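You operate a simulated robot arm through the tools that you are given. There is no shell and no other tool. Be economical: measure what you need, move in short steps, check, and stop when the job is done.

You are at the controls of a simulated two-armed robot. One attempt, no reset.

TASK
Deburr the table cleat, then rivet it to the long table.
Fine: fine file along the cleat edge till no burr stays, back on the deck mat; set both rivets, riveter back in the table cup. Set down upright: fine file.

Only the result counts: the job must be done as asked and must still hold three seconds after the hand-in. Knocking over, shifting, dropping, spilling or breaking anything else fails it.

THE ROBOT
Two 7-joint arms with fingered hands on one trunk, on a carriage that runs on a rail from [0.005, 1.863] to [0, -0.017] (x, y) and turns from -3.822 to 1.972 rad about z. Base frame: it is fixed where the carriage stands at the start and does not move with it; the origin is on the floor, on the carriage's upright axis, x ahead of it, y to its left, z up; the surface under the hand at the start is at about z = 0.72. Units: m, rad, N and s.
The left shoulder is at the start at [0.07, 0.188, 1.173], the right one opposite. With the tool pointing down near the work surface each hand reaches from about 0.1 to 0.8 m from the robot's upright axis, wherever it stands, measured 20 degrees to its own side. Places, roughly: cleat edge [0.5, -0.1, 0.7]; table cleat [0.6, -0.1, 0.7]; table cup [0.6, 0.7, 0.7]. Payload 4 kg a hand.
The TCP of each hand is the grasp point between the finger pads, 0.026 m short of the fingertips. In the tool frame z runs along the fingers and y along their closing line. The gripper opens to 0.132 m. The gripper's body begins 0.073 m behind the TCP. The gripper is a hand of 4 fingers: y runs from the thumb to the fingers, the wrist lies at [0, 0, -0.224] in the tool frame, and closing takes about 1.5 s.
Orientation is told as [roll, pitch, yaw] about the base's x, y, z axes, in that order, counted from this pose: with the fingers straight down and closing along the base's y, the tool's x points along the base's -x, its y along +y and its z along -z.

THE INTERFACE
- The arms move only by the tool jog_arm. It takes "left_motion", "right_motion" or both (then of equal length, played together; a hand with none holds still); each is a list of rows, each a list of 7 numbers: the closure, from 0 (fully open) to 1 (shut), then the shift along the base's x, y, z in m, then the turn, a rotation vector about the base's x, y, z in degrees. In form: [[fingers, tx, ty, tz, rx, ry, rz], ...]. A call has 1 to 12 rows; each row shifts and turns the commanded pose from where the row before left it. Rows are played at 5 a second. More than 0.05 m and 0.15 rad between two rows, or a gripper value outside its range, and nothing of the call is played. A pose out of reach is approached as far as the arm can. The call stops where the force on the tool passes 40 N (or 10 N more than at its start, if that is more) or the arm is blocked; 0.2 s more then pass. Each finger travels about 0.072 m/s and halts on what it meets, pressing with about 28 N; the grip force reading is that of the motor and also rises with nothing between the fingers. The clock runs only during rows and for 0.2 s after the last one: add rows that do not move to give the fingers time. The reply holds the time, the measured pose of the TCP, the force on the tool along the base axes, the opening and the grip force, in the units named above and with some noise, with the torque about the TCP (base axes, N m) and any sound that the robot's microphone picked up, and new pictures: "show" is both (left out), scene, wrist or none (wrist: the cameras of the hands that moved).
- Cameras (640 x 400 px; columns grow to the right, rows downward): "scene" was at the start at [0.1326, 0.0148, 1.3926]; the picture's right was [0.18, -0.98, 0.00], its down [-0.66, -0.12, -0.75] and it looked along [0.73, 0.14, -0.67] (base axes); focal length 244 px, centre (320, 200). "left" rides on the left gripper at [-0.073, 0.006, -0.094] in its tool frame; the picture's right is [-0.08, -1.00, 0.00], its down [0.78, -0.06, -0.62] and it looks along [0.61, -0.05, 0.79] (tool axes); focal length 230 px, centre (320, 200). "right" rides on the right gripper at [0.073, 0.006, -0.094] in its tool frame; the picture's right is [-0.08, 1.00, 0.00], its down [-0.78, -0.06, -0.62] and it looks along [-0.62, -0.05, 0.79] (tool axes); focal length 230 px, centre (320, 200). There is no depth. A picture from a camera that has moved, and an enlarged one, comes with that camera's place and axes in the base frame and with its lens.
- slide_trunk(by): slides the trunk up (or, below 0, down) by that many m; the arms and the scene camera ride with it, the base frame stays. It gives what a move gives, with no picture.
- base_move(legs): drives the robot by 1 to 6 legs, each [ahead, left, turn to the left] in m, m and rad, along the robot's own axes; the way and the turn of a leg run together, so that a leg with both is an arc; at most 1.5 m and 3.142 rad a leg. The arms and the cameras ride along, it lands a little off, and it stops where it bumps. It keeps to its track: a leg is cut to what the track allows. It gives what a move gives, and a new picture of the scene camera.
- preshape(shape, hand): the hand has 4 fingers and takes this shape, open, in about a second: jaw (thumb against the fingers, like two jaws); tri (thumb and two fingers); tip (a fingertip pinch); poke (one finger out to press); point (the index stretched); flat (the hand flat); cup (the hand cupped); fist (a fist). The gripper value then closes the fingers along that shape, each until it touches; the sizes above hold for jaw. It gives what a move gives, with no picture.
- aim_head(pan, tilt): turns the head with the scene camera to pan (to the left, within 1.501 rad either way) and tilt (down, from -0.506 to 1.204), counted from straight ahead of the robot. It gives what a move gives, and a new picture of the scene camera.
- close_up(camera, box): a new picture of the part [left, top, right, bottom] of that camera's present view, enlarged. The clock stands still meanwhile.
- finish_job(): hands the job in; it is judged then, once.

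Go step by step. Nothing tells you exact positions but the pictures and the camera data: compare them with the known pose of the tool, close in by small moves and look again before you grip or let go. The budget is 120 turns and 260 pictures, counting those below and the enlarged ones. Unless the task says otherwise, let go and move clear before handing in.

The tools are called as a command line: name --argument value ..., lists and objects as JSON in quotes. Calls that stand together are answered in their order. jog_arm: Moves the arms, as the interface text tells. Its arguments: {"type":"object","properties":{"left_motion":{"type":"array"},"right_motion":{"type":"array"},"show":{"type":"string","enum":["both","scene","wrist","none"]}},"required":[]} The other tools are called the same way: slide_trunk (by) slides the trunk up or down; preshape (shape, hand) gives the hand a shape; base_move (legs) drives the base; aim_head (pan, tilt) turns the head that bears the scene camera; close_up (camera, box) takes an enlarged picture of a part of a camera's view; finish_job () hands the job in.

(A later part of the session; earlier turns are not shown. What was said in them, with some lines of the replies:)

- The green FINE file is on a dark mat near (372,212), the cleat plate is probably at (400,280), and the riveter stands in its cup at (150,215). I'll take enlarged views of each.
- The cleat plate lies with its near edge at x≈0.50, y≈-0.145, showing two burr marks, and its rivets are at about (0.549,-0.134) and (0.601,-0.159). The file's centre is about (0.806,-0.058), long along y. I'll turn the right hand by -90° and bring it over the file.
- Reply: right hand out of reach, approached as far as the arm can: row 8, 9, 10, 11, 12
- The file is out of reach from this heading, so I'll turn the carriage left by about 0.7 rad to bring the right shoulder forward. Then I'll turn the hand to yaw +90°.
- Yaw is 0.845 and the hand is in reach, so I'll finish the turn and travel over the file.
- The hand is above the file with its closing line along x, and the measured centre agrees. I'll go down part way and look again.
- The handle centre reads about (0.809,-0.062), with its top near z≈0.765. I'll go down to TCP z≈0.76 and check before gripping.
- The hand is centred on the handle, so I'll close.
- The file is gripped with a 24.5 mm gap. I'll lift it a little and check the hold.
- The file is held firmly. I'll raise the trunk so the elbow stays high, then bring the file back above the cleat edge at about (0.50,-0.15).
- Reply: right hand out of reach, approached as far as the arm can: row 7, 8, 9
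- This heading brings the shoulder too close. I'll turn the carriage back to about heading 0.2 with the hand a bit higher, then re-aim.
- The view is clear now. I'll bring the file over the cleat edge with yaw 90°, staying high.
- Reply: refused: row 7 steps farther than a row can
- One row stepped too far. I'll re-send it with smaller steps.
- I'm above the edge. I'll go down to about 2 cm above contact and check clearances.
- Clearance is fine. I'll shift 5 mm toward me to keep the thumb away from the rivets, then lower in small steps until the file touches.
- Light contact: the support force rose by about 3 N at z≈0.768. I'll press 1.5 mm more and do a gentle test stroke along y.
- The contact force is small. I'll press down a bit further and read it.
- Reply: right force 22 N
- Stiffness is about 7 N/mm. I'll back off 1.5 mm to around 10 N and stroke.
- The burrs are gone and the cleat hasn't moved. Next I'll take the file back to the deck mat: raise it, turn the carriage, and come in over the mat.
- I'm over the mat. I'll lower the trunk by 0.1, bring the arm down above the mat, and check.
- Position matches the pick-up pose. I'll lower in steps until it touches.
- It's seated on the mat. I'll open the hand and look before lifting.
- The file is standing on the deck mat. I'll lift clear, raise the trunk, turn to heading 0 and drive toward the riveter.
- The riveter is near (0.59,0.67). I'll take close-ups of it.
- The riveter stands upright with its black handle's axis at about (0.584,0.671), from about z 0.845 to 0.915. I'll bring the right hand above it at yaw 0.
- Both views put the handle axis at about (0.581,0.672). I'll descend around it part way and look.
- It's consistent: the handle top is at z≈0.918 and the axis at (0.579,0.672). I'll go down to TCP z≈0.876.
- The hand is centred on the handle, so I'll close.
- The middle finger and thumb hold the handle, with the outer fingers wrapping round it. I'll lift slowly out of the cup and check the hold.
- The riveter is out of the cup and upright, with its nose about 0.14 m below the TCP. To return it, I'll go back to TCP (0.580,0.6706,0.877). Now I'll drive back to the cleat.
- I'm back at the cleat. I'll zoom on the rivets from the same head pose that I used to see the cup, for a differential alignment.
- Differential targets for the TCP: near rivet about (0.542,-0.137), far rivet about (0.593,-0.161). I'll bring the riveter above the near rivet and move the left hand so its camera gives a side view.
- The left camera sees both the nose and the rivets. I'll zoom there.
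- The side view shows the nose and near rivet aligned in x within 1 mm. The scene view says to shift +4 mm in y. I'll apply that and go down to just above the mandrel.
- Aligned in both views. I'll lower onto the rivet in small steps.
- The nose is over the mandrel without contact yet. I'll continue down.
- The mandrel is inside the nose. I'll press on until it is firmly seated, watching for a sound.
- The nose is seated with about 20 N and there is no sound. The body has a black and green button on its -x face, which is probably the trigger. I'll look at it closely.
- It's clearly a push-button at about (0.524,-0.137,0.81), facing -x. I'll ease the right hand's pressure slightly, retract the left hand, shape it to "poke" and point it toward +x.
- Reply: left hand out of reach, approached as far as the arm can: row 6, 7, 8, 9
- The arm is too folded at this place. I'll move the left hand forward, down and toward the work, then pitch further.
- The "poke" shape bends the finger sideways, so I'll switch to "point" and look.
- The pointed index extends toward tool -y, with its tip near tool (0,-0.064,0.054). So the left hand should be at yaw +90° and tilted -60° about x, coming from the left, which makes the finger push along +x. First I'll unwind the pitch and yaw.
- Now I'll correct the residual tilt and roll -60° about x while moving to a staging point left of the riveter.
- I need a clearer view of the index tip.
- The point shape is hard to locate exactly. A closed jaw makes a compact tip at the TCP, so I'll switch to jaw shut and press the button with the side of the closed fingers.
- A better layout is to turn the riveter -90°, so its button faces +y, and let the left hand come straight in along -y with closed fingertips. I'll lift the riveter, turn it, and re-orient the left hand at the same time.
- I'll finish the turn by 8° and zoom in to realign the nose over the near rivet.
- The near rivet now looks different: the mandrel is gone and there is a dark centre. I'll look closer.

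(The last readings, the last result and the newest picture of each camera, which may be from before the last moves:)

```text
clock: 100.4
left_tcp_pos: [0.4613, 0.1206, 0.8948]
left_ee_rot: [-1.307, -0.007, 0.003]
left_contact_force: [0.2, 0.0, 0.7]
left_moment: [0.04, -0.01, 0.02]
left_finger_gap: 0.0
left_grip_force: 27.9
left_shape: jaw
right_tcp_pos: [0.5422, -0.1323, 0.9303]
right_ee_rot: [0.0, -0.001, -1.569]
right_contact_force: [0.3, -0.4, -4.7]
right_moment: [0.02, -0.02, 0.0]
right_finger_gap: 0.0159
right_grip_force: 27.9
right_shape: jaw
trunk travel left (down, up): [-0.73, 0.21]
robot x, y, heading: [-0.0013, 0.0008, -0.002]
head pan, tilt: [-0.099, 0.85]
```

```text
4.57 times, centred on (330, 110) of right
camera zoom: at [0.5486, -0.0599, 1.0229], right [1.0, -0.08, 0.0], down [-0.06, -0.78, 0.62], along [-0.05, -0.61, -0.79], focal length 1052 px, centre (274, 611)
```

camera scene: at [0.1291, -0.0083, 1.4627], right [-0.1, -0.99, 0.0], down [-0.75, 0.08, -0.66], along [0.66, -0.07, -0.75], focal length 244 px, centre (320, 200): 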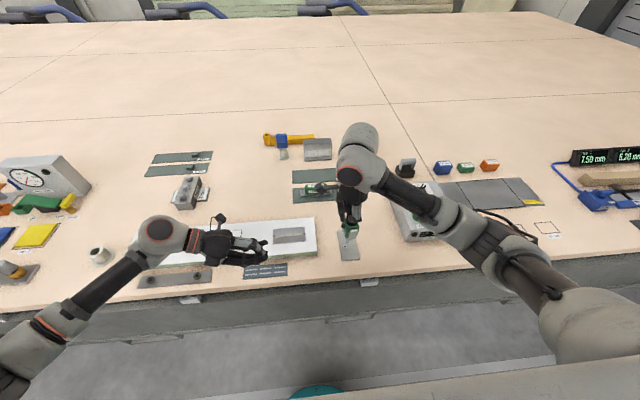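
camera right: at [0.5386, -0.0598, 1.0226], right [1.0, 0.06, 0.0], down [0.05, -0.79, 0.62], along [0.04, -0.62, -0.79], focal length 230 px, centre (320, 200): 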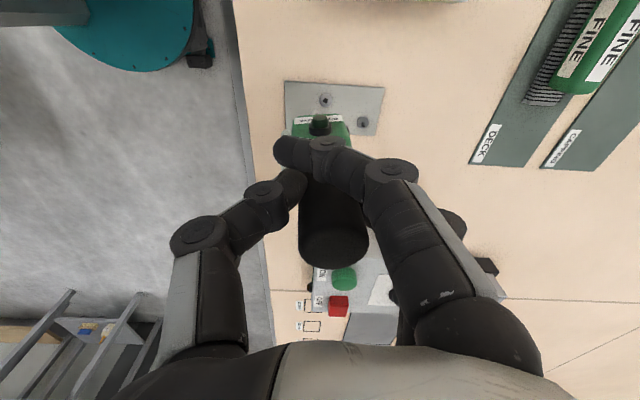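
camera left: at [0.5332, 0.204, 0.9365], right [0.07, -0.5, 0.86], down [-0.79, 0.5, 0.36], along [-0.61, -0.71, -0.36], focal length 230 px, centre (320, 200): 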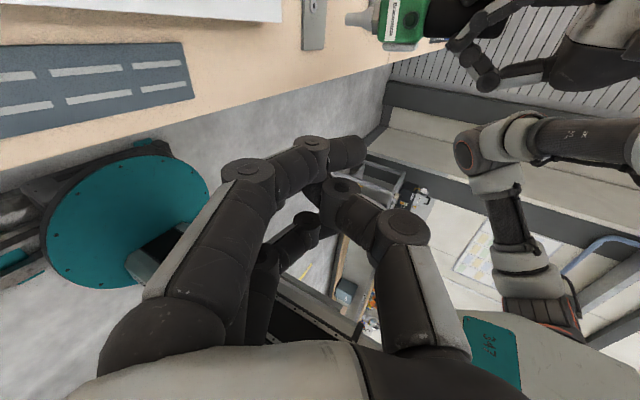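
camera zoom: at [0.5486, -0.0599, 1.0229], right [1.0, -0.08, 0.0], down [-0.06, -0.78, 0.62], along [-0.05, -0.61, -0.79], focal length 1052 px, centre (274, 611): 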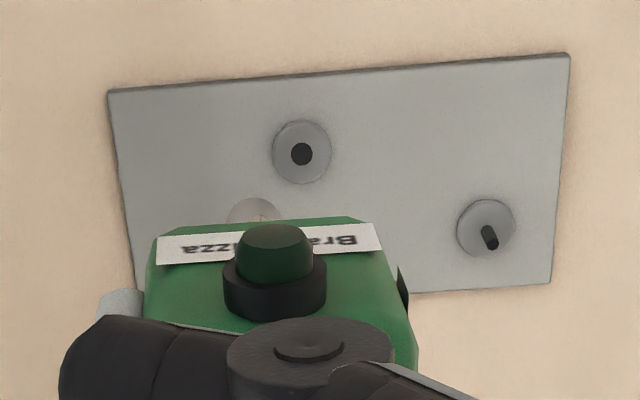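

The near rivet is set; pressing alone did it. Now for the far rivet: I'll turn the riveter back to yaw 0 and return the left hand to its side-view pose.

jog_arm --right_motion '[[1, 0, 0, 0.01, 0, 0, 8.18], [1, 0, 0, 0.01, 0, 0, 8.18], [1, 0, 0, 0, 0, 0, 8.18], [1, 0, 0, 0, 0, 0, 8.18], [1, 0, 0, 0, 0, 0, 8.18], [1, 0, 0, 0, 0, 0, 8.18], [1, 0, 0, 0, 0, 0, 8.18], [1, 0, 0, 0, 0, 0, 8.18], [1, 0, 0, 0, 0, 0, 8.18], [1, 0, 0, 0, 0, 0, 8.18], [1, 0, 0, 0, 0, 0, 8.15], [1, 0, 0, 0, 0, 0, 0]]' --left_motion '[[1, 0.007, 0.003, 0.01, 8.3, 0, 0], [1, 0.007, 0.003, 0.01, 8.3, 0, 0], [1, 0.007, 0.003, 0.01, 8.3, 0, 0], [1, 0.007, 0.003, 0.005, 8.3, 0, 0], [1, 0.007, 0.003, 0, 8.3, 0, 0], [1, 0.007, 0.003, 0, 8.3, 0, 0], [1, 0.007, 0.003, 0, 8.3, 0, 0], [1, 0.007, 0.003, 0, 8.3, 0, 0], [1, 0.007, 0.003, 0, 8.3, 0, 0], [0, 0.007, 0.003, 0, 0, 0, 8.2], [0, 0.007, 0.003, 0, 0, 0, 8.2], [0, 0.007, 0.003, 0, 0, 0, 8.2]]' --show "none"

jog_arm --right_motion '[[1, 0.013, -0.006, 0, 0, 0, 0], [1, 0.013, -0.006, 0, 0, 0, 0], [1, 0.013, -0.006, 0, 0, 0, 0], [1, 0.012, -0.006, 0, 0, 0, 0], [1, 0, 0, -0.01, 0, 0, 0], [1, 0, 0, 0, 0, 0, 0], [1, 0, 0, 0, 0, 0, 0], [1, 0, 0, 0, 0, 0, 0]]' --left_motion '[[0, 0, 0, 0, 0, 0, 8.2], [0, 0, 0, 0, 0, 0, 8.2], [0, 0, 0, 0, 0, 0, 8.2], [0, 0, 0, 0, 0, 0, 8.2], [0, 0, 0, 0, 0, 0, 8.2], [0, 0, 0, 0, 0, 0, 8.2], [0, 0, 0, 0, 0, 0, 8.2], [0, 0, 0, 0, 0, 0, 8.2]]' --show "scene"

close_up --camera "scene" --box '[320, 190, 380, 260]'

close_up --camera "left" --box '[270, 220, 390, 330]'

```text
clock: 103.0
left_tcp_pos: [0.5455, 0.1567, 0.929]
left_ee_rot: [-0.001, -0.006, 0.428]
left_contact_force: [0.3, -0.9, -0.2]
left_moment: [0.05, -0.01, 0.0]
left_finger_gap: 0.132
left_grip_force: 0.1
left_shape: jaw
right_tcp_pos: [0.5433, -0.1334, 0.9488]
right_ee_rot: [0.0, 0.0, 0.004]
right_contact_force: [0.0, -0.1, -5.0]
right_moment: [-0.03, 0.03, 0.02]
right_finger_gap: 0.0157
right_grip_force: 28.0
right_shape: jaw
trunk travel left (down, up): [-0.73, 0.21]
robot x, y, heading: [-0.0001, -0.0008, -0.003]
head pan, tilt: [-0.099, 0.85]
```

```text
clock: 104.8
left_tcp_pos: [0.5451, 0.1569, 0.929]
left_ee_rot: [-0.001, -0.005, 1.573]
left_contact_force: [0.2, 0.0, -0.3]
left_moment: [0.05, -0.04, 0.0]
left_finger_gap: 0.1316
left_grip_force: 0.0
left_shape: jaw
right_tcp_pos: [0.5931, -0.1559, 0.9396]
right_ee_rot: [0.0, 0.0, 0.002]
right_contact_force: [0.0, -0.2, -5.6]
right_moment: [-0.01, 0.03, -0.02]
right_finger_gap: 0.0156
right_grip_force: 27.8
right_shape: jaw
trunk travel left (down, up): [-0.73, 0.21]
robot x, y, heading: [0.0007, 0.0023, -0.002]
head pan, tilt: [-0.099, 0.85]
camera scene: at [0.1288, -0.0082, 1.4627], right [-0.1, -0.99, 0.0], down [-0.75, 0.08, -0.66], along [0.66, -0.07, -0.75], focal length 244 px, centre (320, 200)
```

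scene: 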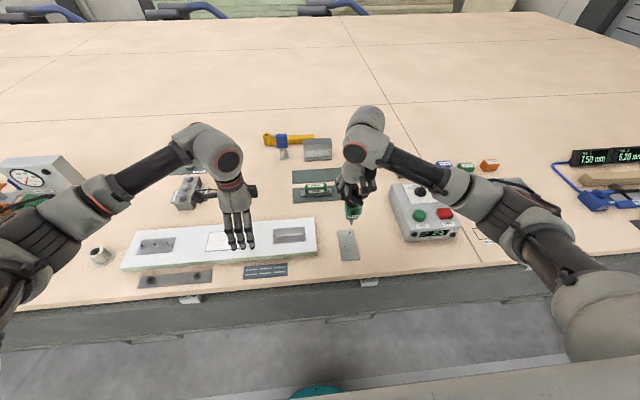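

```text
5.71 times, centred on (350, 225) of scene
camera zoom: at [0.1288, -0.0082, 1.4627], right [-0.1, -0.99, 0.0], down [-0.75, 0.08, -0.66], along [0.66, -0.07, -0.75], focal length 1395 px, centre (149, 57)
```

zoom: 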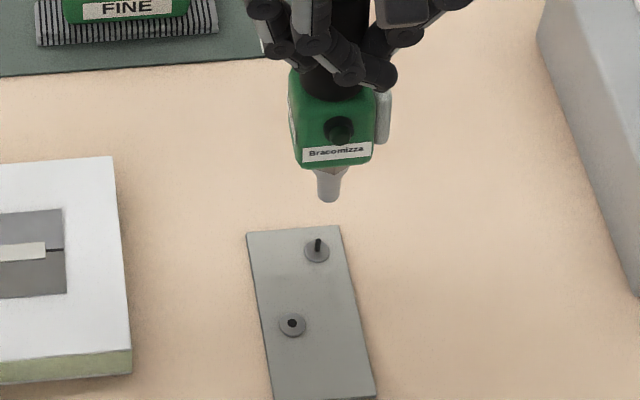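

```text
3.64 times, centred on (330, 275) of left
camera zoom: at [0.5385, 0.2289, 1.0222], right [1.0, 0.08, 0.0], down [0.06, -0.79, 0.61], along [0.05, -0.61, -0.79], focal length 837 px, centre (284, -73)
```

zoom: 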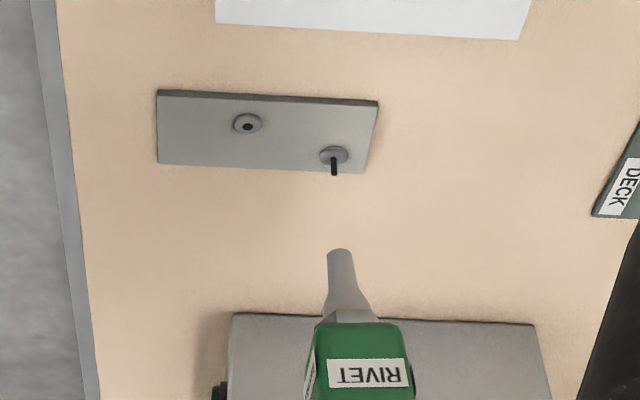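

The far rivet is aligned in x and needs about +1.5 mm in y. I'll lower to just above the mandrel and check.

jog_arm --right_motion '[[1, 0, 0.0015, -0.015, 0, 0, 0], [1, 0, 0, -0.015, 0, 0, 0], [1, 0, 0, -0.008, 0, 0, 0], [1, 0, 0, 0, 0, 0, 0]]' --show "none"

close_up --camera "left" --box '[290, 230, 360, 290]'

close_up --camera "scene" --box '[325, 205, 375, 250]'

```text
clock: 105.8
left_tcp_pos: [0.5464, 0.1563, 0.9279]
left_ee_rot: [-0.001, -0.005, 1.57]
left_contact_force: [0.6, 0.1, -1.1]
left_moment: [-0.01, -0.01, 0.0]
left_finger_gap: 0.132
left_grip_force: 0.1
left_shape: jaw
right_tcp_pos: [0.5932, -0.1548, 0.9016]
right_ee_rot: [0.001, 0.0, 0.002]
right_contact_force: [0.2, 0.9, -5.1]
right_moment: [0.03, 0.07, -0.01]
right_finger_gap: 0.0157
right_grip_force: 27.6
right_shape: jaw
trunk travel left (down, up): [-0.73, 0.21]
robot x, y, heading: [-0.0002, -0.0021, -0.004]
head pan, tilt: [-0.099, 0.85]
```

```text
6.67 times, centred on (325, 260) of left
camera zoom: at [0.5388, 0.2288, 1.0224], right [1.0, 0.08, 0.0], down [0.06, -0.79, 0.61], along [0.05, -0.61, -0.79], focal length 1534 px, centre (287, -200)
```

zoom: 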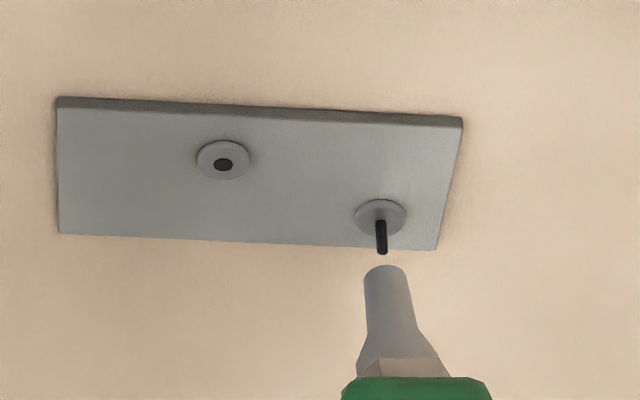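

```text
8.89 times, centred on (350, 228) of scene
camera zoom: at [0.1288, -0.0082, 1.4627], right [-0.1, -0.99, 0.0], down [-0.75, 0.08, -0.66], along [0.66, -0.07, -0.75], focal length 2171 px, centre (53, -44)
```

zoom: 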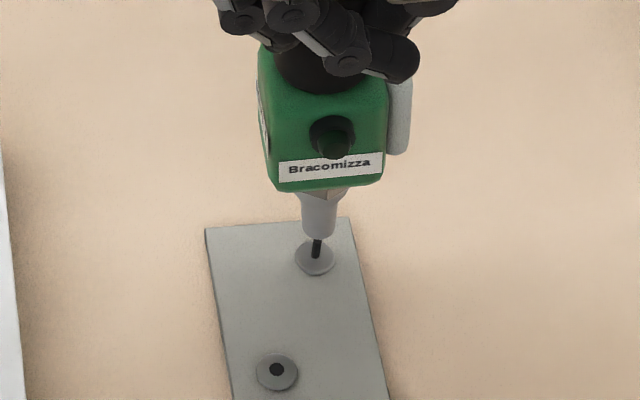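

Aligned in both views. I'll lower onto the rivet.

jog_arm --right_motion '[[1, 0, 0, -0.004, 0, 0, 0], [1, 0, 0, -0.004, 0, 0, 0], [1, 0, 0, -0.004, 0, 0, 0], [1, 0, 0, -0.003, 0, 0, 0], [1, 0, 0, -0.002, 0, 0, 0], [1, 0, 0, 0, 0, 0, 0]]' --show "none"

close_up --camera "left" --box '[290, 230, 360, 290]'

```text
clock: 107.2
left_tcp_pos: [0.5452, 0.1566, 0.9292]
left_ee_rot: [-0.001, -0.005, 1.57]
left_contact_force: [0.0, -0.6, -0.1]
left_moment: [0.01, 0.04, 0.01]
left_finger_gap: 0.1321
left_grip_force: 0.1
left_shape: jaw
right_tcp_pos: [0.5931, -0.1554, 0.8852]
right_ee_rot: [-0.002, 0.0, 0.002]
right_contact_force: [-0.2, 0.3, -5.6]
right_moment: [-0.02, 0.02, 0.01]
right_finger_gap: 0.0155
right_grip_force: 28.0
right_shape: jaw
trunk travel left (down, up): [-0.73, 0.21]
robot x, y, heading: [-0.0003, 0.0013, -0.001]
head pan, tilt: [-0.099, 0.85]
```

```text
6.67 times, centred on (325, 260) of left
camera zoom: at [0.5388, 0.2288, 1.0224], right [1.0, 0.08, 0.0], down [0.06, -0.79, 0.61], along [0.05, -0.61, -0.79], focal length 1534 px, centre (287, -200)
```

zoom: 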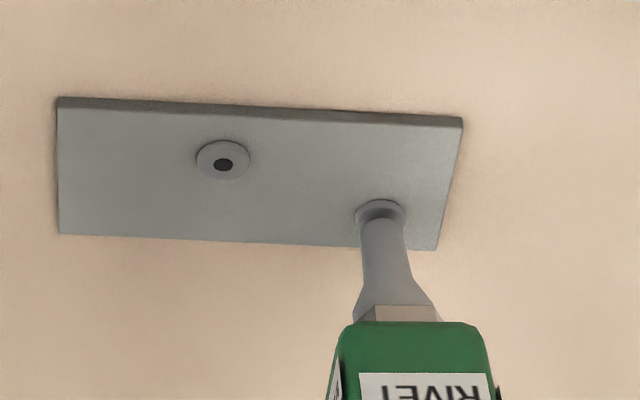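

I'll continue to a seated press of about 20 N, hold, then ease and hold again as before.

jog_arm --right_motion '[[1, 0, 0, -0.002, 0, 0, 0], [1, 0, 0, -0.001, 0, 0, 0], [1, 0, 0, -0.001, 0, 0, 0], [1, 0, 0, 0, 0, 0, 0]]' --show "none"

jog_arm --right_motion '[[1, 0, 0, -0.001, 0, 0, 0], [1, 0, 0, -0.001, 0, 0, 0], [1, 0, 0, 0, 0, 0, 0], [1, 0, 0, 0, 0, 0, 0]]' --show "none"

```text
clock: 108.2
left_tcp_pos: [0.5459, 0.1566, 0.9298]
left_ee_rot: [-0.001, -0.006, 1.571]
left_contact_force: [0.7, 0.4, -0.1]
left_moment: [0.0, 0.01, 0.0]
left_finger_gap: 0.132
left_grip_force: 0.0
left_shape: jaw
right_tcp_pos: [0.593, -0.1546, 0.881]
right_ee_rot: [-0.001, -0.002, 0.001]
right_contact_force: [-0.1, 0.0, 1.8]
right_moment: [0.0, 0.03, 0.01]
right_finger_gap: 0.0158
right_grip_force: 27.9
right_shape: jaw
trunk travel left (down, up): [-0.73, 0.21]
robot x, y, heading: [-0.0006, 0.0003, -0.003]
head pan, tilt: [-0.099, 0.85]
```

```text
clock: 109.2
left_tcp_pos: [0.5439, 0.1568, 0.9297]
left_ee_rot: [-0.003, -0.007, 1.572]
left_contact_force: [-0.4, 0.0, 0.6]
left_moment: [-0.01, 0.0, 0.01]
left_finger_gap: 0.132
left_grip_force: 0.0
left_shape: jaw
right_tcp_pos: [0.5916, -0.1543, 0.8794]
right_ee_rot: [0.0, -0.003, 0.002]
right_contact_force: [-0.6, 1.5, 13.2]
right_moment: [0.08, -0.14, -0.01]
right_finger_gap: 0.0159
right_grip_force: 28.3
right_shape: jaw
trunk travel left (down, up): [-0.73, 0.21]
robot x, y, heading: [0.0031, 0.0008, -0.0]
head pan, tilt: [-0.099, 0.85]
```

I'll add slightly more press, hold about 2 s, then lift and inspect.

jog_arm --right_motion '[[1, 0, 0, -0.0006, 0, 0, 0], [1, 0, 0, 0, 0, 0, 0], [1, 0, 0, 0, 0, 0, 0], [1, 0, 0, 0, 0, 0, 0], [1, 0, 0, 0, 0, 0, 0], [1, 0, 0, 0, 0, 0, 0], [1, 0, 0, 0, 0, 0, 0], [1, 0, 0, 0, 0, 0, 0], [1, 0, 0, 0, 0, 0, 0], [1, 0, 0, 0, 0, 0, 0]]' --show "none"

jog_arm --right_motion '[[1, 0, 0, 0.002, 0, 0, 0], [1, 0, 0, 0.01, 0, 0, 0], [1, 0, 0, 0.02, 0, 0, 0], [1, 0, 0, 0.02, 0, 0, 0], [1, 0, 0, 0, 0, 0, 0]]' --show "none"

close_up --camera "left" --box '[270, 220, 370, 310]'

close_up --camera "scene" --box '[325, 205, 375, 260]'

```text
clock: 111.4
left_tcp_pos: [0.5417, 0.1573, 0.9288]
left_ee_rot: [-0.006, -0.005, 1.572]
left_contact_force: [0.4, 0.4, 0.0]
left_moment: [-0.01, 0.03, -0.01]
left_finger_gap: 0.132
left_grip_force: 0.0
left_shape: jaw
right_tcp_pos: [0.5919, -0.1536, 0.8794]
right_ee_rot: [0.0, -0.002, 0.003]
right_contact_force: [-0.5, 1.7, 21.4]
right_moment: [0.23, -0.2, 0.02]
right_finger_gap: 0.0165
right_grip_force: 28.1
right_shape: jaw
trunk travel left (down, up): [-0.73, 0.21]
robot x, y, heading: [0.0039, -0.0004, -0.004]
head pan, tilt: [-0.099, 0.85]
```

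```text
clock: 112.6
left_tcp_pos: [0.5454, 0.1554, 0.929]
left_ee_rot: [-0.002, -0.006, 1.572]
left_contact_force: [-0.6, 0.5, -0.1]
left_moment: [0.02, 0.02, -0.01]
left_finger_gap: 0.1319
left_grip_force: 0.0
left_shape: jaw
right_tcp_pos: [0.5945, -0.155, 0.9297]
right_ee_rot: [0.0, 0.0, 0.001]
right_contact_force: [0.1, -0.1, -5.7]
right_moment: [-0.04, 0.03, -0.01]
right_finger_gap: 0.0158
right_grip_force: 28.4
right_shape: jaw
trunk travel left (down, up): [-0.73, 0.21]
robot x, y, heading: [0.0015, 0.0013, 0.001]
head pan, tilt: [-0.099, 0.85]
```

```text
4.44 times, centred on (320, 265) of left
camera zoom: at [0.5388, 0.2287, 1.0223], right [1.0, 0.08, 0.0], down [0.06, -0.79, 0.61], along [0.05, -0.61, -0.79], focal length 1022 px, centre (320, -89)
```

zoom: 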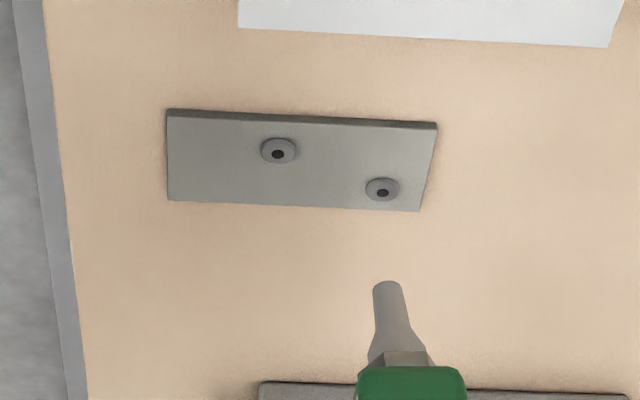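

```text
7.27 times, centred on (350, 232) of scene
camera zoom: at [0.1288, -0.0083, 1.4627], right [-0.1, -0.99, 0.0], down [-0.75, 0.08, -0.66], along [0.66, -0.07, -0.75], focal length 1776 px, centre (102, -36)
```

zoom: 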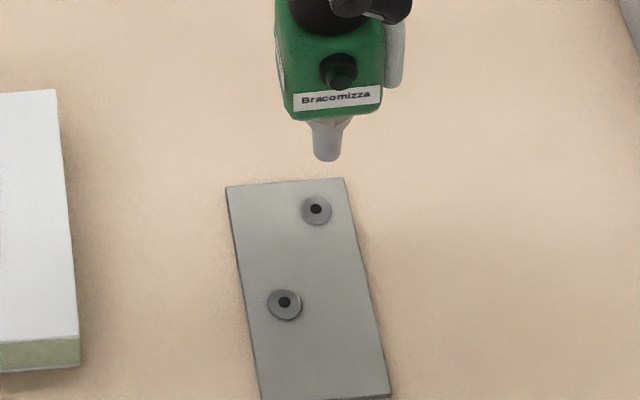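

Both rivets are set. I'll raise both hands and drive back to the cup.

jog_arm --right_motion '[[1, -0.003, 0.015, 0.02, 0, 0, 0], [1, -0.003, 0.015, 0.02, 0, 0, 0], [1, -0.003, 0.015, 0.02, 0, 0, 0], [1, -0.003, 0.015, 0.02, 0, 0, 0], [1, 0, 0.015, 0.0, 0, 0, 0], [1, 0, 0, 0.0, 0, 0, 0], [1, 0, 0, 0.0, 0, 0, 0], [1, 0, 0, 0.0, 0, 0, 0]]' --left_motion '[[0, 0, 0.02, 0.035, 0, 0, 0], [0, 0, 0.02, 0.035, 0, 0, 0], [0, 0, 0.02, 0.035, 0, 0, 0], [0, 0, 0.02, 0.035, 0, 0, 0], [0, 0, 0.02, 0.035, 0, 0, 0], [0, 0, 0.02, 0.035, 0, 0, 0], [0, 0, 0.02, 0.035, 0, 0, 0], [0, 0, 0.02, 0.035, 0, 0, 0]]' --show "none"

base_move --legs '[[0, 0.75, 0]]'

close_up --camera "scene" --box '[270, 110, 390, 260]'

```text
clock: 114.4
left_tcp_pos: [0.5451, 0.3168, 1.2097]
left_ee_rot: [-0.001, -0.005, 1.57]
left_contact_force: [-0.2, 0.5, 0.0]
left_moment: [0.04, 0.0, -0.01]
left_finger_gap: 0.132
left_grip_force: 0.1
left_shape: jaw
right_tcp_pos: [0.5809, -0.0808, 1.0089]
right_ee_rot: [0.001, 0.0, 0.001]
right_contact_force: [-0.2, -0.2, -5.4]
right_moment: [0.0, 0.04, 0.02]
right_finger_gap: 0.0161
right_grip_force: 28.0
right_shape: jaw
trunk travel left (down, up): [-0.73, 0.21]
robot x, y, heading: [0.0026, -0.0001, 0.002]
head pan, tilt: [-0.099, 0.85]
```

```text
clock: 118.5
left_tcp_pos: [0.5481, 1.0681, 1.2095]
left_ee_rot: [-0.002, -0.005, 1.572]
left_contact_force: [0.6, -0.3, 0.8]
left_moment: [0.0, 0.01, 0.0]
left_finger_gap: 0.1319
left_grip_force: 0.1
left_shape: jaw
right_tcp_pos: [0.5839, 0.6717, 1.0086]
right_ee_rot: [0.0, 0.0, 0.001]
right_contact_force: [0.5, 0.7, -4.6]
right_moment: [-0.02, 0.07, -0.04]
right_finger_gap: 0.0159
right_grip_force: 28.1
right_shape: jaw
trunk travel left (down, up): [-0.73, 0.21]
robot x, y, heading: [0.0024, 0.7524, -0.001]
head pan, tilt: [-0.099, 0.85]
camera scene: at [0.1308, 0.7433, 1.4627], right [-0.1, -0.99, 0.0], down [-0.75, 0.08, -0.66], along [0.66, -0.07, -0.75], focal length 244 px, centre (320, 200)
```

scene: 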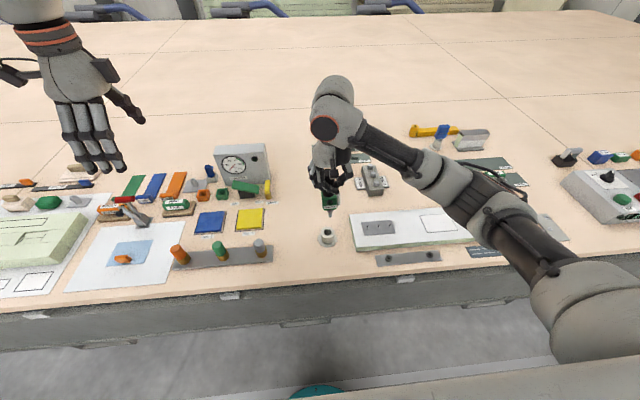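

```text
2.67 times, centred on (330, 185) of scene
camera zoom: at [0.1308, 0.7433, 1.4627], right [-0.1, -0.99, 0.0], down [-0.75, 0.08, -0.66], along [0.66, -0.07, -0.75], focal length 651 px, centre (293, 240)
```

zoom: 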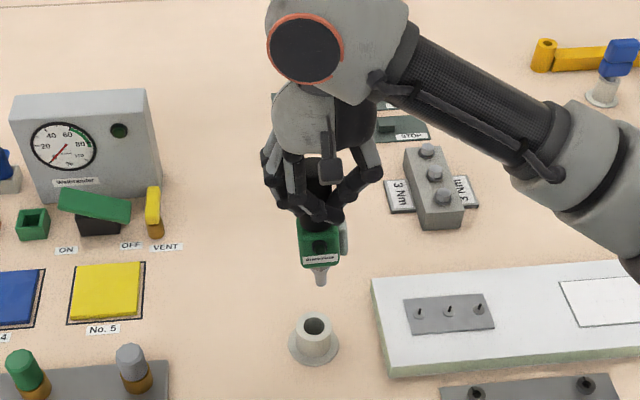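

I'll descend to just above the cup rim and check alignment with a finer zoom.

jog_arm --right_motion '[[1, -0.002, 0, -0.02, 0, 0, 0], [1, 0, 0, -0.02, 0, 0, 0], [1, 0, 0, -0.02, 0, 0, 0], [1, 0, 0, 0, 0, 0, 0]]' --show "none"

close_up --camera "scene" --box '[305, 200, 355, 250]'

close_up --camera "right" --box '[240, 50, 400, 170]'

```text
clock: 119.5
left_tcp_pos: [0.547, 1.0668, 1.2094]
left_ee_rot: [-0.001, -0.005, 1.57]
left_contact_force: [0.5, -0.4, -0.1]
left_moment: [-0.01, -0.02, 0.0]
left_finger_gap: 0.1317
left_grip_force: 0.0
left_shape: jaw
right_tcp_pos: [0.5812, 0.6713, 0.9483]
right_ee_rot: [0.0, 0.003, 0.001]
right_contact_force: [0.3, 0.2, -6.3]
right_moment: [-0.01, 0.08, -0.01]
right_finger_gap: 0.0157
right_grip_force: 27.5
right_shape: jaw
trunk travel left (down, up): [-0.73, 0.21]
robot x, y, heading: [0.002, 0.7513, -0.002]
head pan, tilt: [-0.099, 0.85]
```

```text
8.00 times, centred on (330, 225) of scene
camera zoom: at [0.1307, 0.7437, 1.4627], right [-0.1, -0.99, 0.0], down [-0.75, 0.08, -0.66], along [0.66, -0.07, -0.75], focal length 1954 px, centre (240, 0)
```

zoom: 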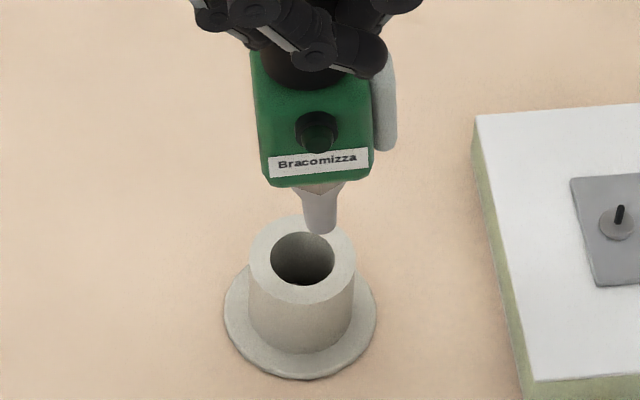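

```text
3.33 times, centred on (320, 110) of right
camera zoom: at [0.5089, 0.6763, 1.0425], right [0.08, 1.0, 0.0], down [0.79, -0.06, 0.62], along [0.61, -0.05, -0.79], focal length 767 px, centre (320, 500)
```

zoom: 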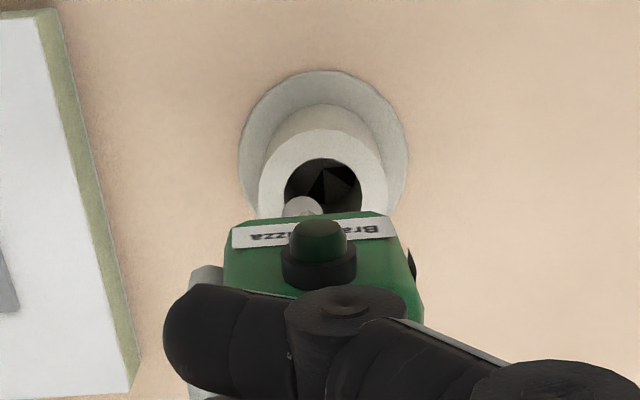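

The riveter has tilted about 2.5° in the hand, with its nose toward -y. Turning the hand +2.5° about x should straighten it and centre the nose over the cup.

jog_arm --right_motion '[[1, 0, 0, 0, 2.5, -0.7, 0], [1, 0, 0, 0, 0, 0, 0], [1, 0, 0, 0, 0, 0, 0]]' --show "none"

close_up --camera "scene" --box '[305, 200, 355, 250]'

close_up --camera "right" --box '[240, 50, 400, 170]'

```text
clock: 120.3
left_tcp_pos: [0.547, 1.0683, 1.2093]
left_ee_rot: [-0.002, -0.005, 1.572]
left_contact_force: [0.2, 0.1, -0.8]
left_moment: [0.0, 0.0, -0.02]
left_finger_gap: 0.1318
left_grip_force: 0.0
left_shape: jaw
right_tcp_pos: [0.5813, 0.6722, 0.9485]
right_ee_rot: [0.043, -0.012, 0.002]
right_contact_force: [-0.3, 0.7, -4.8]
right_moment: [-0.03, 0.04, -0.01]
right_finger_gap: 0.0156
right_grip_force: 27.4
right_shape: jaw
trunk travel left (down, up): [-0.73, 0.21]
robot x, y, heading: [0.003, 0.7523, -0.005]
head pan, tilt: [-0.099, 0.85]
```

```text
8.00 times, centred on (330, 225) of scene
camera zoom: at [0.1309, 0.744, 1.4627], right [-0.1, -0.99, 0.0], down [-0.75, 0.08, -0.66], along [0.66, -0.07, -0.75], focal length 1954 px, centre (240, 0)
```

zoom: 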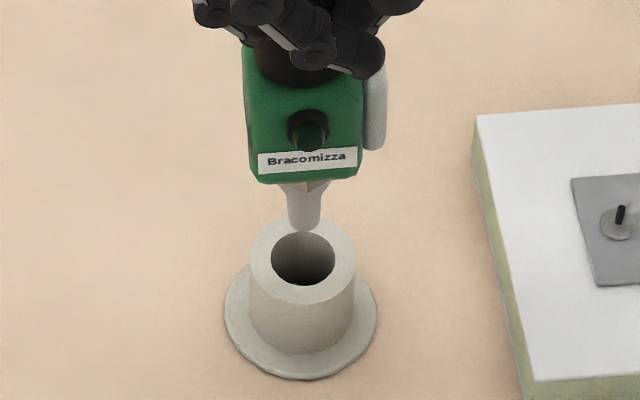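

```text
3.33 times, centred on (320, 110) of right
camera zoom: at [0.5079, 0.6727, 1.0422], right [0.08, 1.0, 0.04], down [0.78, -0.09, 0.62], along [0.62, -0.01, -0.78], focal length 767 px, centre (320, 500)
```

zoom: 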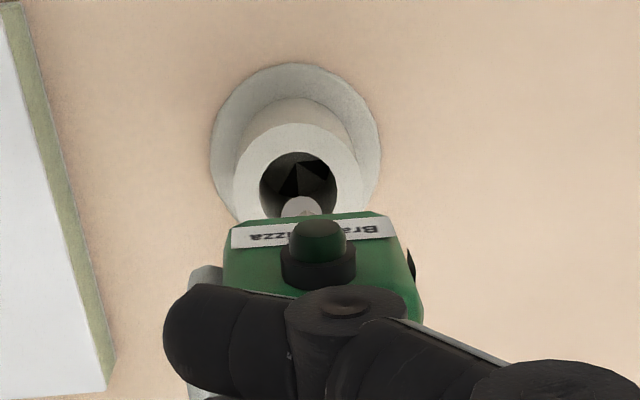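

Now it's aligned. I'll lower to rim level and check again.

jog_arm --right_motion '[[1, 0, 0, -0.01, 0, 0, 0], [1, 0, 0, -0.01, 0, 0, 0], [1, 0, 0, 0, 0, 0, 0]]' --show "none"

close_up --camera "scene" --box '[305, 200, 355, 250]'

close_up --camera "right" --box '[240, 50, 400, 170]'

```text
clock: 121.1
left_tcp_pos: [0.5481, 1.0683, 1.2087]
left_ee_rot: [-0.001, -0.005, 1.569]
left_contact_force: [0.4, 0.3, 0.3]
left_moment: [0.0, 0.03, -0.01]
left_finger_gap: 0.1317
left_grip_force: 0.1
left_shape: jaw
right_tcp_pos: [0.5826, 0.6711, 0.9277]
right_ee_rot: [0.044, -0.012, 0.002]
right_contact_force: [0.6, 0.7, -5.4]
right_moment: [-0.04, 0.04, -0.04]
right_finger_gap: 0.0159
right_grip_force: 27.8
right_shape: jaw
trunk travel left (down, up): [-0.73, 0.21]
robot x, y, heading: [0.0021, 0.7514, -0.004]
head pan, tilt: [-0.099, 0.85]
```

```text
8.00 times, centred on (330, 225) of scene
camera zoom: at [0.1307, 0.7439, 1.4627], right [-0.1, -0.99, 0.0], down [-0.75, 0.08, -0.66], along [0.66, -0.07, -0.75], focal length 1954 px, centre (240, 0)
```

zoom: 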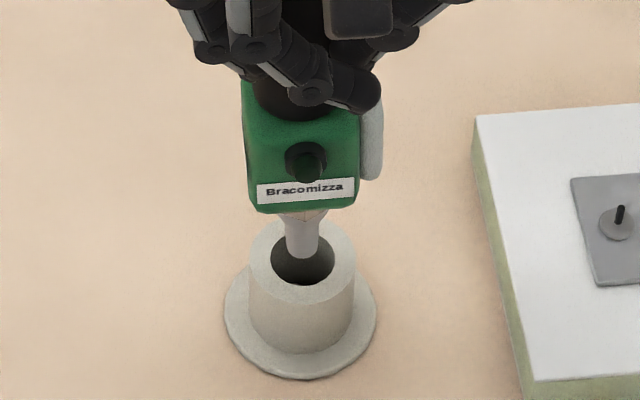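

```text
3.33 times, centred on (320, 110) of right
camera zoom: at [0.508, 0.673, 1.022], right [0.08, 1.0, 0.04], down [0.78, -0.09, 0.62], along [0.62, -0.01, -0.78], focal length 767 px, centre (320, 500)
```

zoom: 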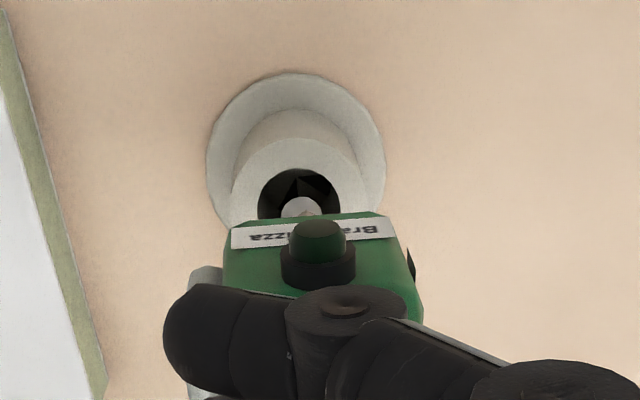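

The nose is inside the hole. I'll lower gently until it's seated at TCP z≈0.878.

jog_arm --right_motion '[[1, 0, 0, -0.01, 0, 0, 0], [1, 0, 0, -0.01, 0, 0, 0], [1, 0, 0, -0.01, 0, 0, 0], [1, 0, 0, -0.008, 0, 0, 0], [1, 0, 0, 0, 0, 0, 0]]' --show "none"

close_up --camera "scene" --box '[305, 190, 355, 250]'

```text
clock: 122.3
left_tcp_pos: [0.5476, 1.0677, 1.2089]
left_ee_rot: [-0.002, -0.006, 1.57]
left_contact_force: [0.2, -0.2, -0.3]
left_moment: [0.0, 0.02, -0.02]
left_finger_gap: 0.132
left_grip_force: 0.0
left_shape: jaw
right_tcp_pos: [0.5822, 0.6725, 0.8912]
right_ee_rot: [0.044, -0.013, 0.002]
right_contact_force: [-1.5, -0.6, -5.6]
right_moment: [-0.04, 0.06, 0.01]
right_finger_gap: 0.016
right_grip_force: 27.3
right_shape: jaw
trunk travel left (down, up): [-0.73, 0.21]
robot x, y, heading: [0.001, 0.7532, -0.0]
head pan, tilt: [-0.099, 0.85]
```

```text
6.67 times, centred on (330, 220) of scene
camera zoom: at [0.1307, 0.7439, 1.4627], right [-0.1, -0.99, 0.0], down [-0.75, 0.08, -0.66], along [0.66, -0.07, -0.75], focal length 1628 px, centre (253, 67)
```

zoom: 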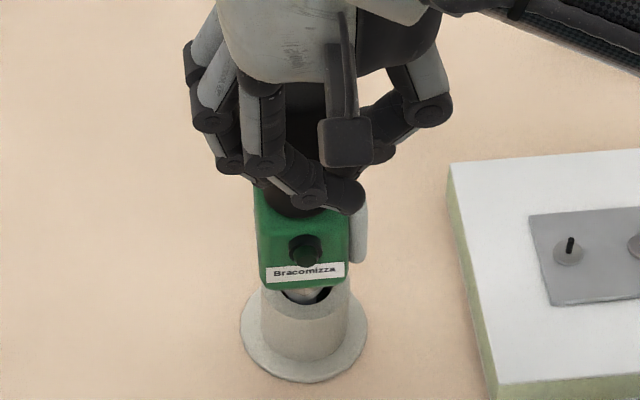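

jog_arm --right_motion '[[1, 0, 0, -0.006, 0, 0, 0], [1, 0, 0, -0.004, 0, 0, 0], [1, 0, 0, 0, 0, 0, 0]]' --show "none"

jog_arm --right_motion '[[1, 0, 0, -0.002, 0, 0, 0], [1, 0, 0, -0.0015, 0, 0, 0], [1, 0, 0, 0, 0, 0, 0]]' --show "none"

close_up --camera "scene" --box '[305, 190, 355, 250]'

```text
clock: 123.1
left_tcp_pos: [0.5464, 1.0681, 1.2092]
left_ee_rot: [-0.001, -0.007, 1.571]
left_contact_force: [0.1, 0.2, 0.5]
left_moment: [0.03, 0.01, 0.01]
left_finger_gap: 0.132
left_grip_force: 0.0
left_shape: jaw
right_tcp_pos: [0.5826, 0.6712, 0.8802]
right_ee_rot: [0.043, -0.011, 0.002]
right_contact_force: [-0.9, 0.0, -5.9]
right_moment: [-0.03, 0.01, -0.02]
right_finger_gap: 0.0154
right_grip_force: 27.2
right_shape: jaw
trunk travel left (down, up): [-0.73, 0.21]
robot x, y, heading: [0.0016, 0.7529, -0.001]
head pan, tilt: [-0.099, 0.85]
```

```text
clock: 123.9
left_tcp_pos: [0.5464, 1.0679, 1.2082]
left_ee_rot: [0.0, -0.006, 1.571]
left_contact_force: [0.2, -0.1, 0.6]
left_moment: [0.0, 0.0, 0.01]
left_finger_gap: 0.1319
left_grip_force: 0.0
left_shape: jaw
right_tcp_pos: [0.5812, 0.6722, 0.8775]
right_ee_rot: [0.043, -0.013, 0.002]
right_contact_force: [-0.6, 1.0, -5.5]
right_moment: [-0.05, 0.06, 0.03]
right_finger_gap: 0.0157
right_grip_force: 28.1
right_shape: jaw
trunk travel left (down, up): [-0.73, 0.21]
robot x, y, heading: [0.0025, 0.7515, 0.001]
head pan, tilt: [-0.099, 0.85]
```

```text
6.67 times, centred on (330, 220) of scene
camera zoom: at [0.1308, 0.7439, 1.4627], right [-0.1, -0.99, 0.0], down [-0.75, 0.08, -0.66], along [0.66, -0.07, -0.75], focal length 1628 px, centre (253, 67)
```

zoom: 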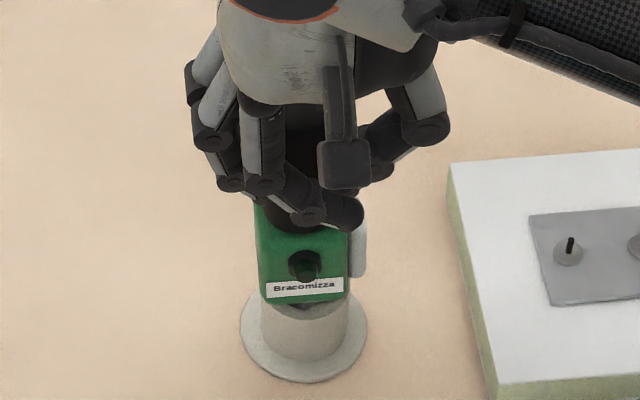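

There's no contact yet because the tool sits slightly higher in the hand than before. I'll keep going in small steps.

jog_arm --right_motion '[[1, 0, 0, -0.0015, 0, 0, 0], [1, 0, 0, -0.0015, 0, 0, 0], [1, 0, 0, 0, 0, 0, 0]]' --show "none"

jog_arm --right_motion '[[1, 0, 0, -0.0015, 0, 0, 0], [1, 0, 0, -0.0005, 0, 0, 0], [1, 0, 0, 0, 0, 0, 0]]' --show "none"

```text
clock: 124.7
left_tcp_pos: [0.5466, 1.0695, 1.2094]
left_ee_rot: [-0.005, -0.006, 1.571]
left_contact_force: [0.0, 0.2, 0.9]
left_moment: [0.01, 0.0, -0.02]
left_finger_gap: 0.1319
left_grip_force: 0.1
left_shape: jaw
right_tcp_pos: [0.5814, 0.671, 0.8759]
right_ee_rot: [0.044, -0.015, 0.003]
right_contact_force: [0.4, -0.4, 5.9]
right_moment: [0.04, -0.03, 0.02]
right_finger_gap: 0.0159
right_grip_force: 27.6
right_shape: jaw
trunk travel left (down, up): [-0.73, 0.21]
robot x, y, heading: [0.0018, 0.7565, -0.001]
head pan, tilt: [-0.099, 0.85]
```

```text
clock: 125.5
left_tcp_pos: [0.5453, 1.0689, 1.2107]
left_ee_rot: [-0.005, -0.007, 1.569]
left_contact_force: [0.2, -0.9, -0.5]
left_moment: [0.01, 0.0, 0.02]
left_finger_gap: 0.1318
left_grip_force: 0.2
left_shape: jaw
right_tcp_pos: [0.5803, 0.6719, 0.8745]
right_ee_rot: [0.043, -0.015, 0.001]
right_contact_force: [-0.8, 0.4, 18.3]
right_moment: [0.17, -0.16, 0.0]
right_finger_gap: 0.0164
right_grip_force: 28.0
right_shape: jaw
trunk travel left (down, up): [-0.73, 0.21]
robot x, y, heading: [0.0038, 0.7515, 0.003]
head pan, tilt: [-0.099, 0.85]
```

It's seated in the cup. I'll ease the pressure and open.

jog_arm --right_motion '[[1, 0, 0, 0.002, 0, 0, 0], [0.85, 0, 0, 0, 0, 0, 0], [0.7, 0, 0, 0, 0, 0, 0], [0.5, 0, 0, 0, 0, 0, 0], [0.3, 0, 0, 0, 0, 0, 0], [0, 0, 0, 0, 0, 0, 0], [0, 0, 0, 0, 0, 0, 0], [0, 0, 0, 0, 0, 0, 0], [0, 0, 0, 0, 0, 0, 0]]' --show "wrist"

close_up --camera "scene" --box '[280, 160, 380, 250]'

```text
clock: 127.5
left_tcp_pos: [0.5463, 1.068, 1.2088]
left_ee_rot: [-0.002, -0.004, 1.569]
left_contact_force: [-0.4, -0.8, 0.1]
left_moment: [0.0, 0.02, 0.0]
left_finger_gap: 0.1317
left_grip_force: 0.3
left_shape: jaw
right_tcp_pos: [0.5813, 0.6723, 0.8754]
right_ee_rot: [0.044, -0.012, 0.002]
right_contact_force: [-0.5, 0.6, 0.4]
right_moment: [-0.02, -0.02, -0.01]
right_finger_gap: 0.1317
right_grip_force: 0.2
right_shape: jaw
trunk travel left (down, up): [-0.73, 0.21]
robot x, y, heading: [0.004, 0.7501, 0.006]
head pan, tilt: [-0.099, 0.85]
camera right: at [0.5073, 0.6731, 0.9681], right [0.08, 1.0, 0.04], down [0.78, -0.09, 0.62], along [0.62, -0.01, -0.78], focal length 230 px, centre (320, 200)
```

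right: 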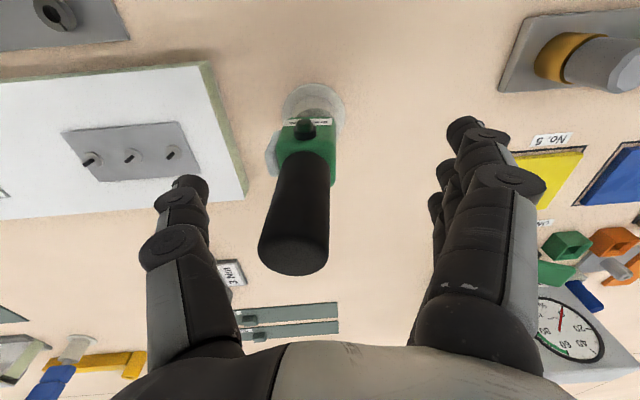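

```text
4.44 times, centred on (330, 205) of scene
camera zoom: at [0.13, 0.744, 1.4628], right [-0.1, -0.99, 0.0], down [-0.75, 0.08, -0.66], along [0.66, -0.07, -0.75], focal length 1085 px, centre (276, 178)
```

zoom: 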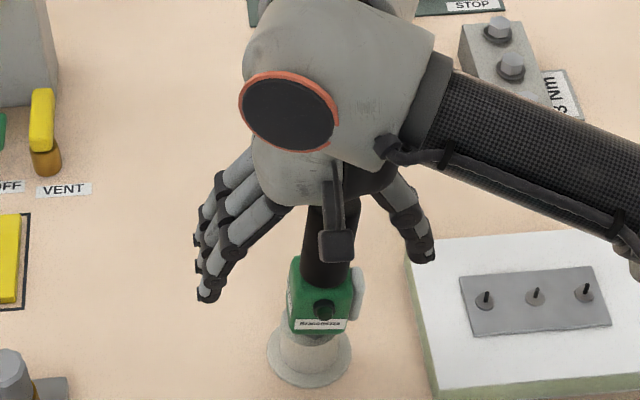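

The riveter stands in the cup, leaning slightly. I'll lift the hand straight up and look.

jog_arm --right_motion '[[0, 0, 0, 0.03, 0, 0, 0], [0, 0, 0, 0.03, 0, 0, 0], [0, 0, 0, 0.04, 0, 0, 0], [0, 0, 0, 0.04, 0, 0, 0], [0, 0, 0, 0.04, 0, 0, 0]]' --show "wrist"

close_up --camera "scene" --box '[290, 190, 370, 260]'

```text
clock: 128.7
left_tcp_pos: [0.5454, 1.0685, 1.2099]
left_ee_rot: [-0.003, -0.005, 1.572]
left_contact_force: [0.2, 0.6, 0.1]
left_moment: [0.01, 0.03, 0.02]
left_finger_gap: 0.1319
left_grip_force: 0.0
left_shape: jaw
right_tcp_pos: [0.5808, 0.6707, 1.0557]
right_ee_rot: [0.044, -0.013, 0.002]
right_contact_force: [0.3, 0.2, 0.1]
right_moment: [0.0, -0.03, -0.01]
right_finger_gap: 0.1315
right_grip_force: 0.0
right_shape: jaw
trunk travel left (down, up): [-0.73, 0.21]
robot x, y, heading: [0.0044, 0.7545, 0.002]
head pan, tilt: [-0.099, 0.85]
camera right: at [0.5062, 0.673, 1.1474], right [0.08, 1.0, 0.04], down [0.78, -0.09, 0.62], along [0.62, -0.01, -0.78], focal length 230 px, centre (320, 200)
```

right: 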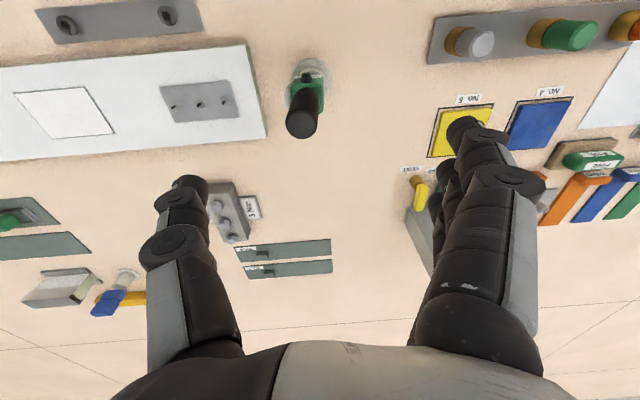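

```text
5.71 times, centred on (330, 225) of scene
camera zoom: at [0.1295, 0.744, 1.4628], right [-0.1, -0.99, 0.0], down [-0.75, 0.08, -0.66], along [0.66, -0.07, -0.75], focal length 1395 px, centre (263, 57)
```

zoom: 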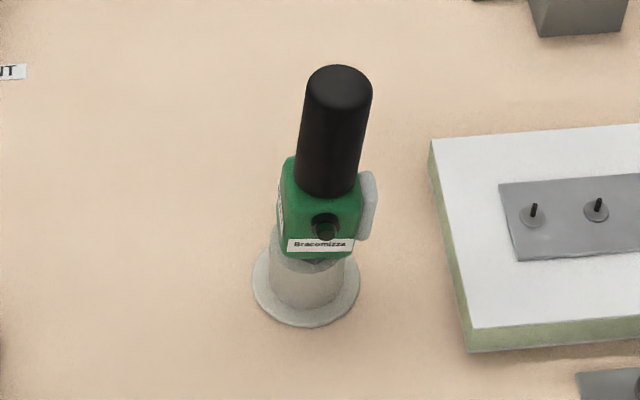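

Both rivets are set, no burr shows on the cleat edge, the fine file stands on the deck mat, and the riveter is seated in its cup with only a few degrees of lean. Both hands are clear, so I'm handing in.

finish_job

```text
The job is handed in.
```

I handed the job in with every part done, as far as the pictures show; no verdict came back.
- **Cleat:** there's no burr left on the edge, and both rivets are set.
- **Fine file:** it stands upright on the deck mat.
- **Riveter:** it's seated in the table cup, leaning about 4–5°.
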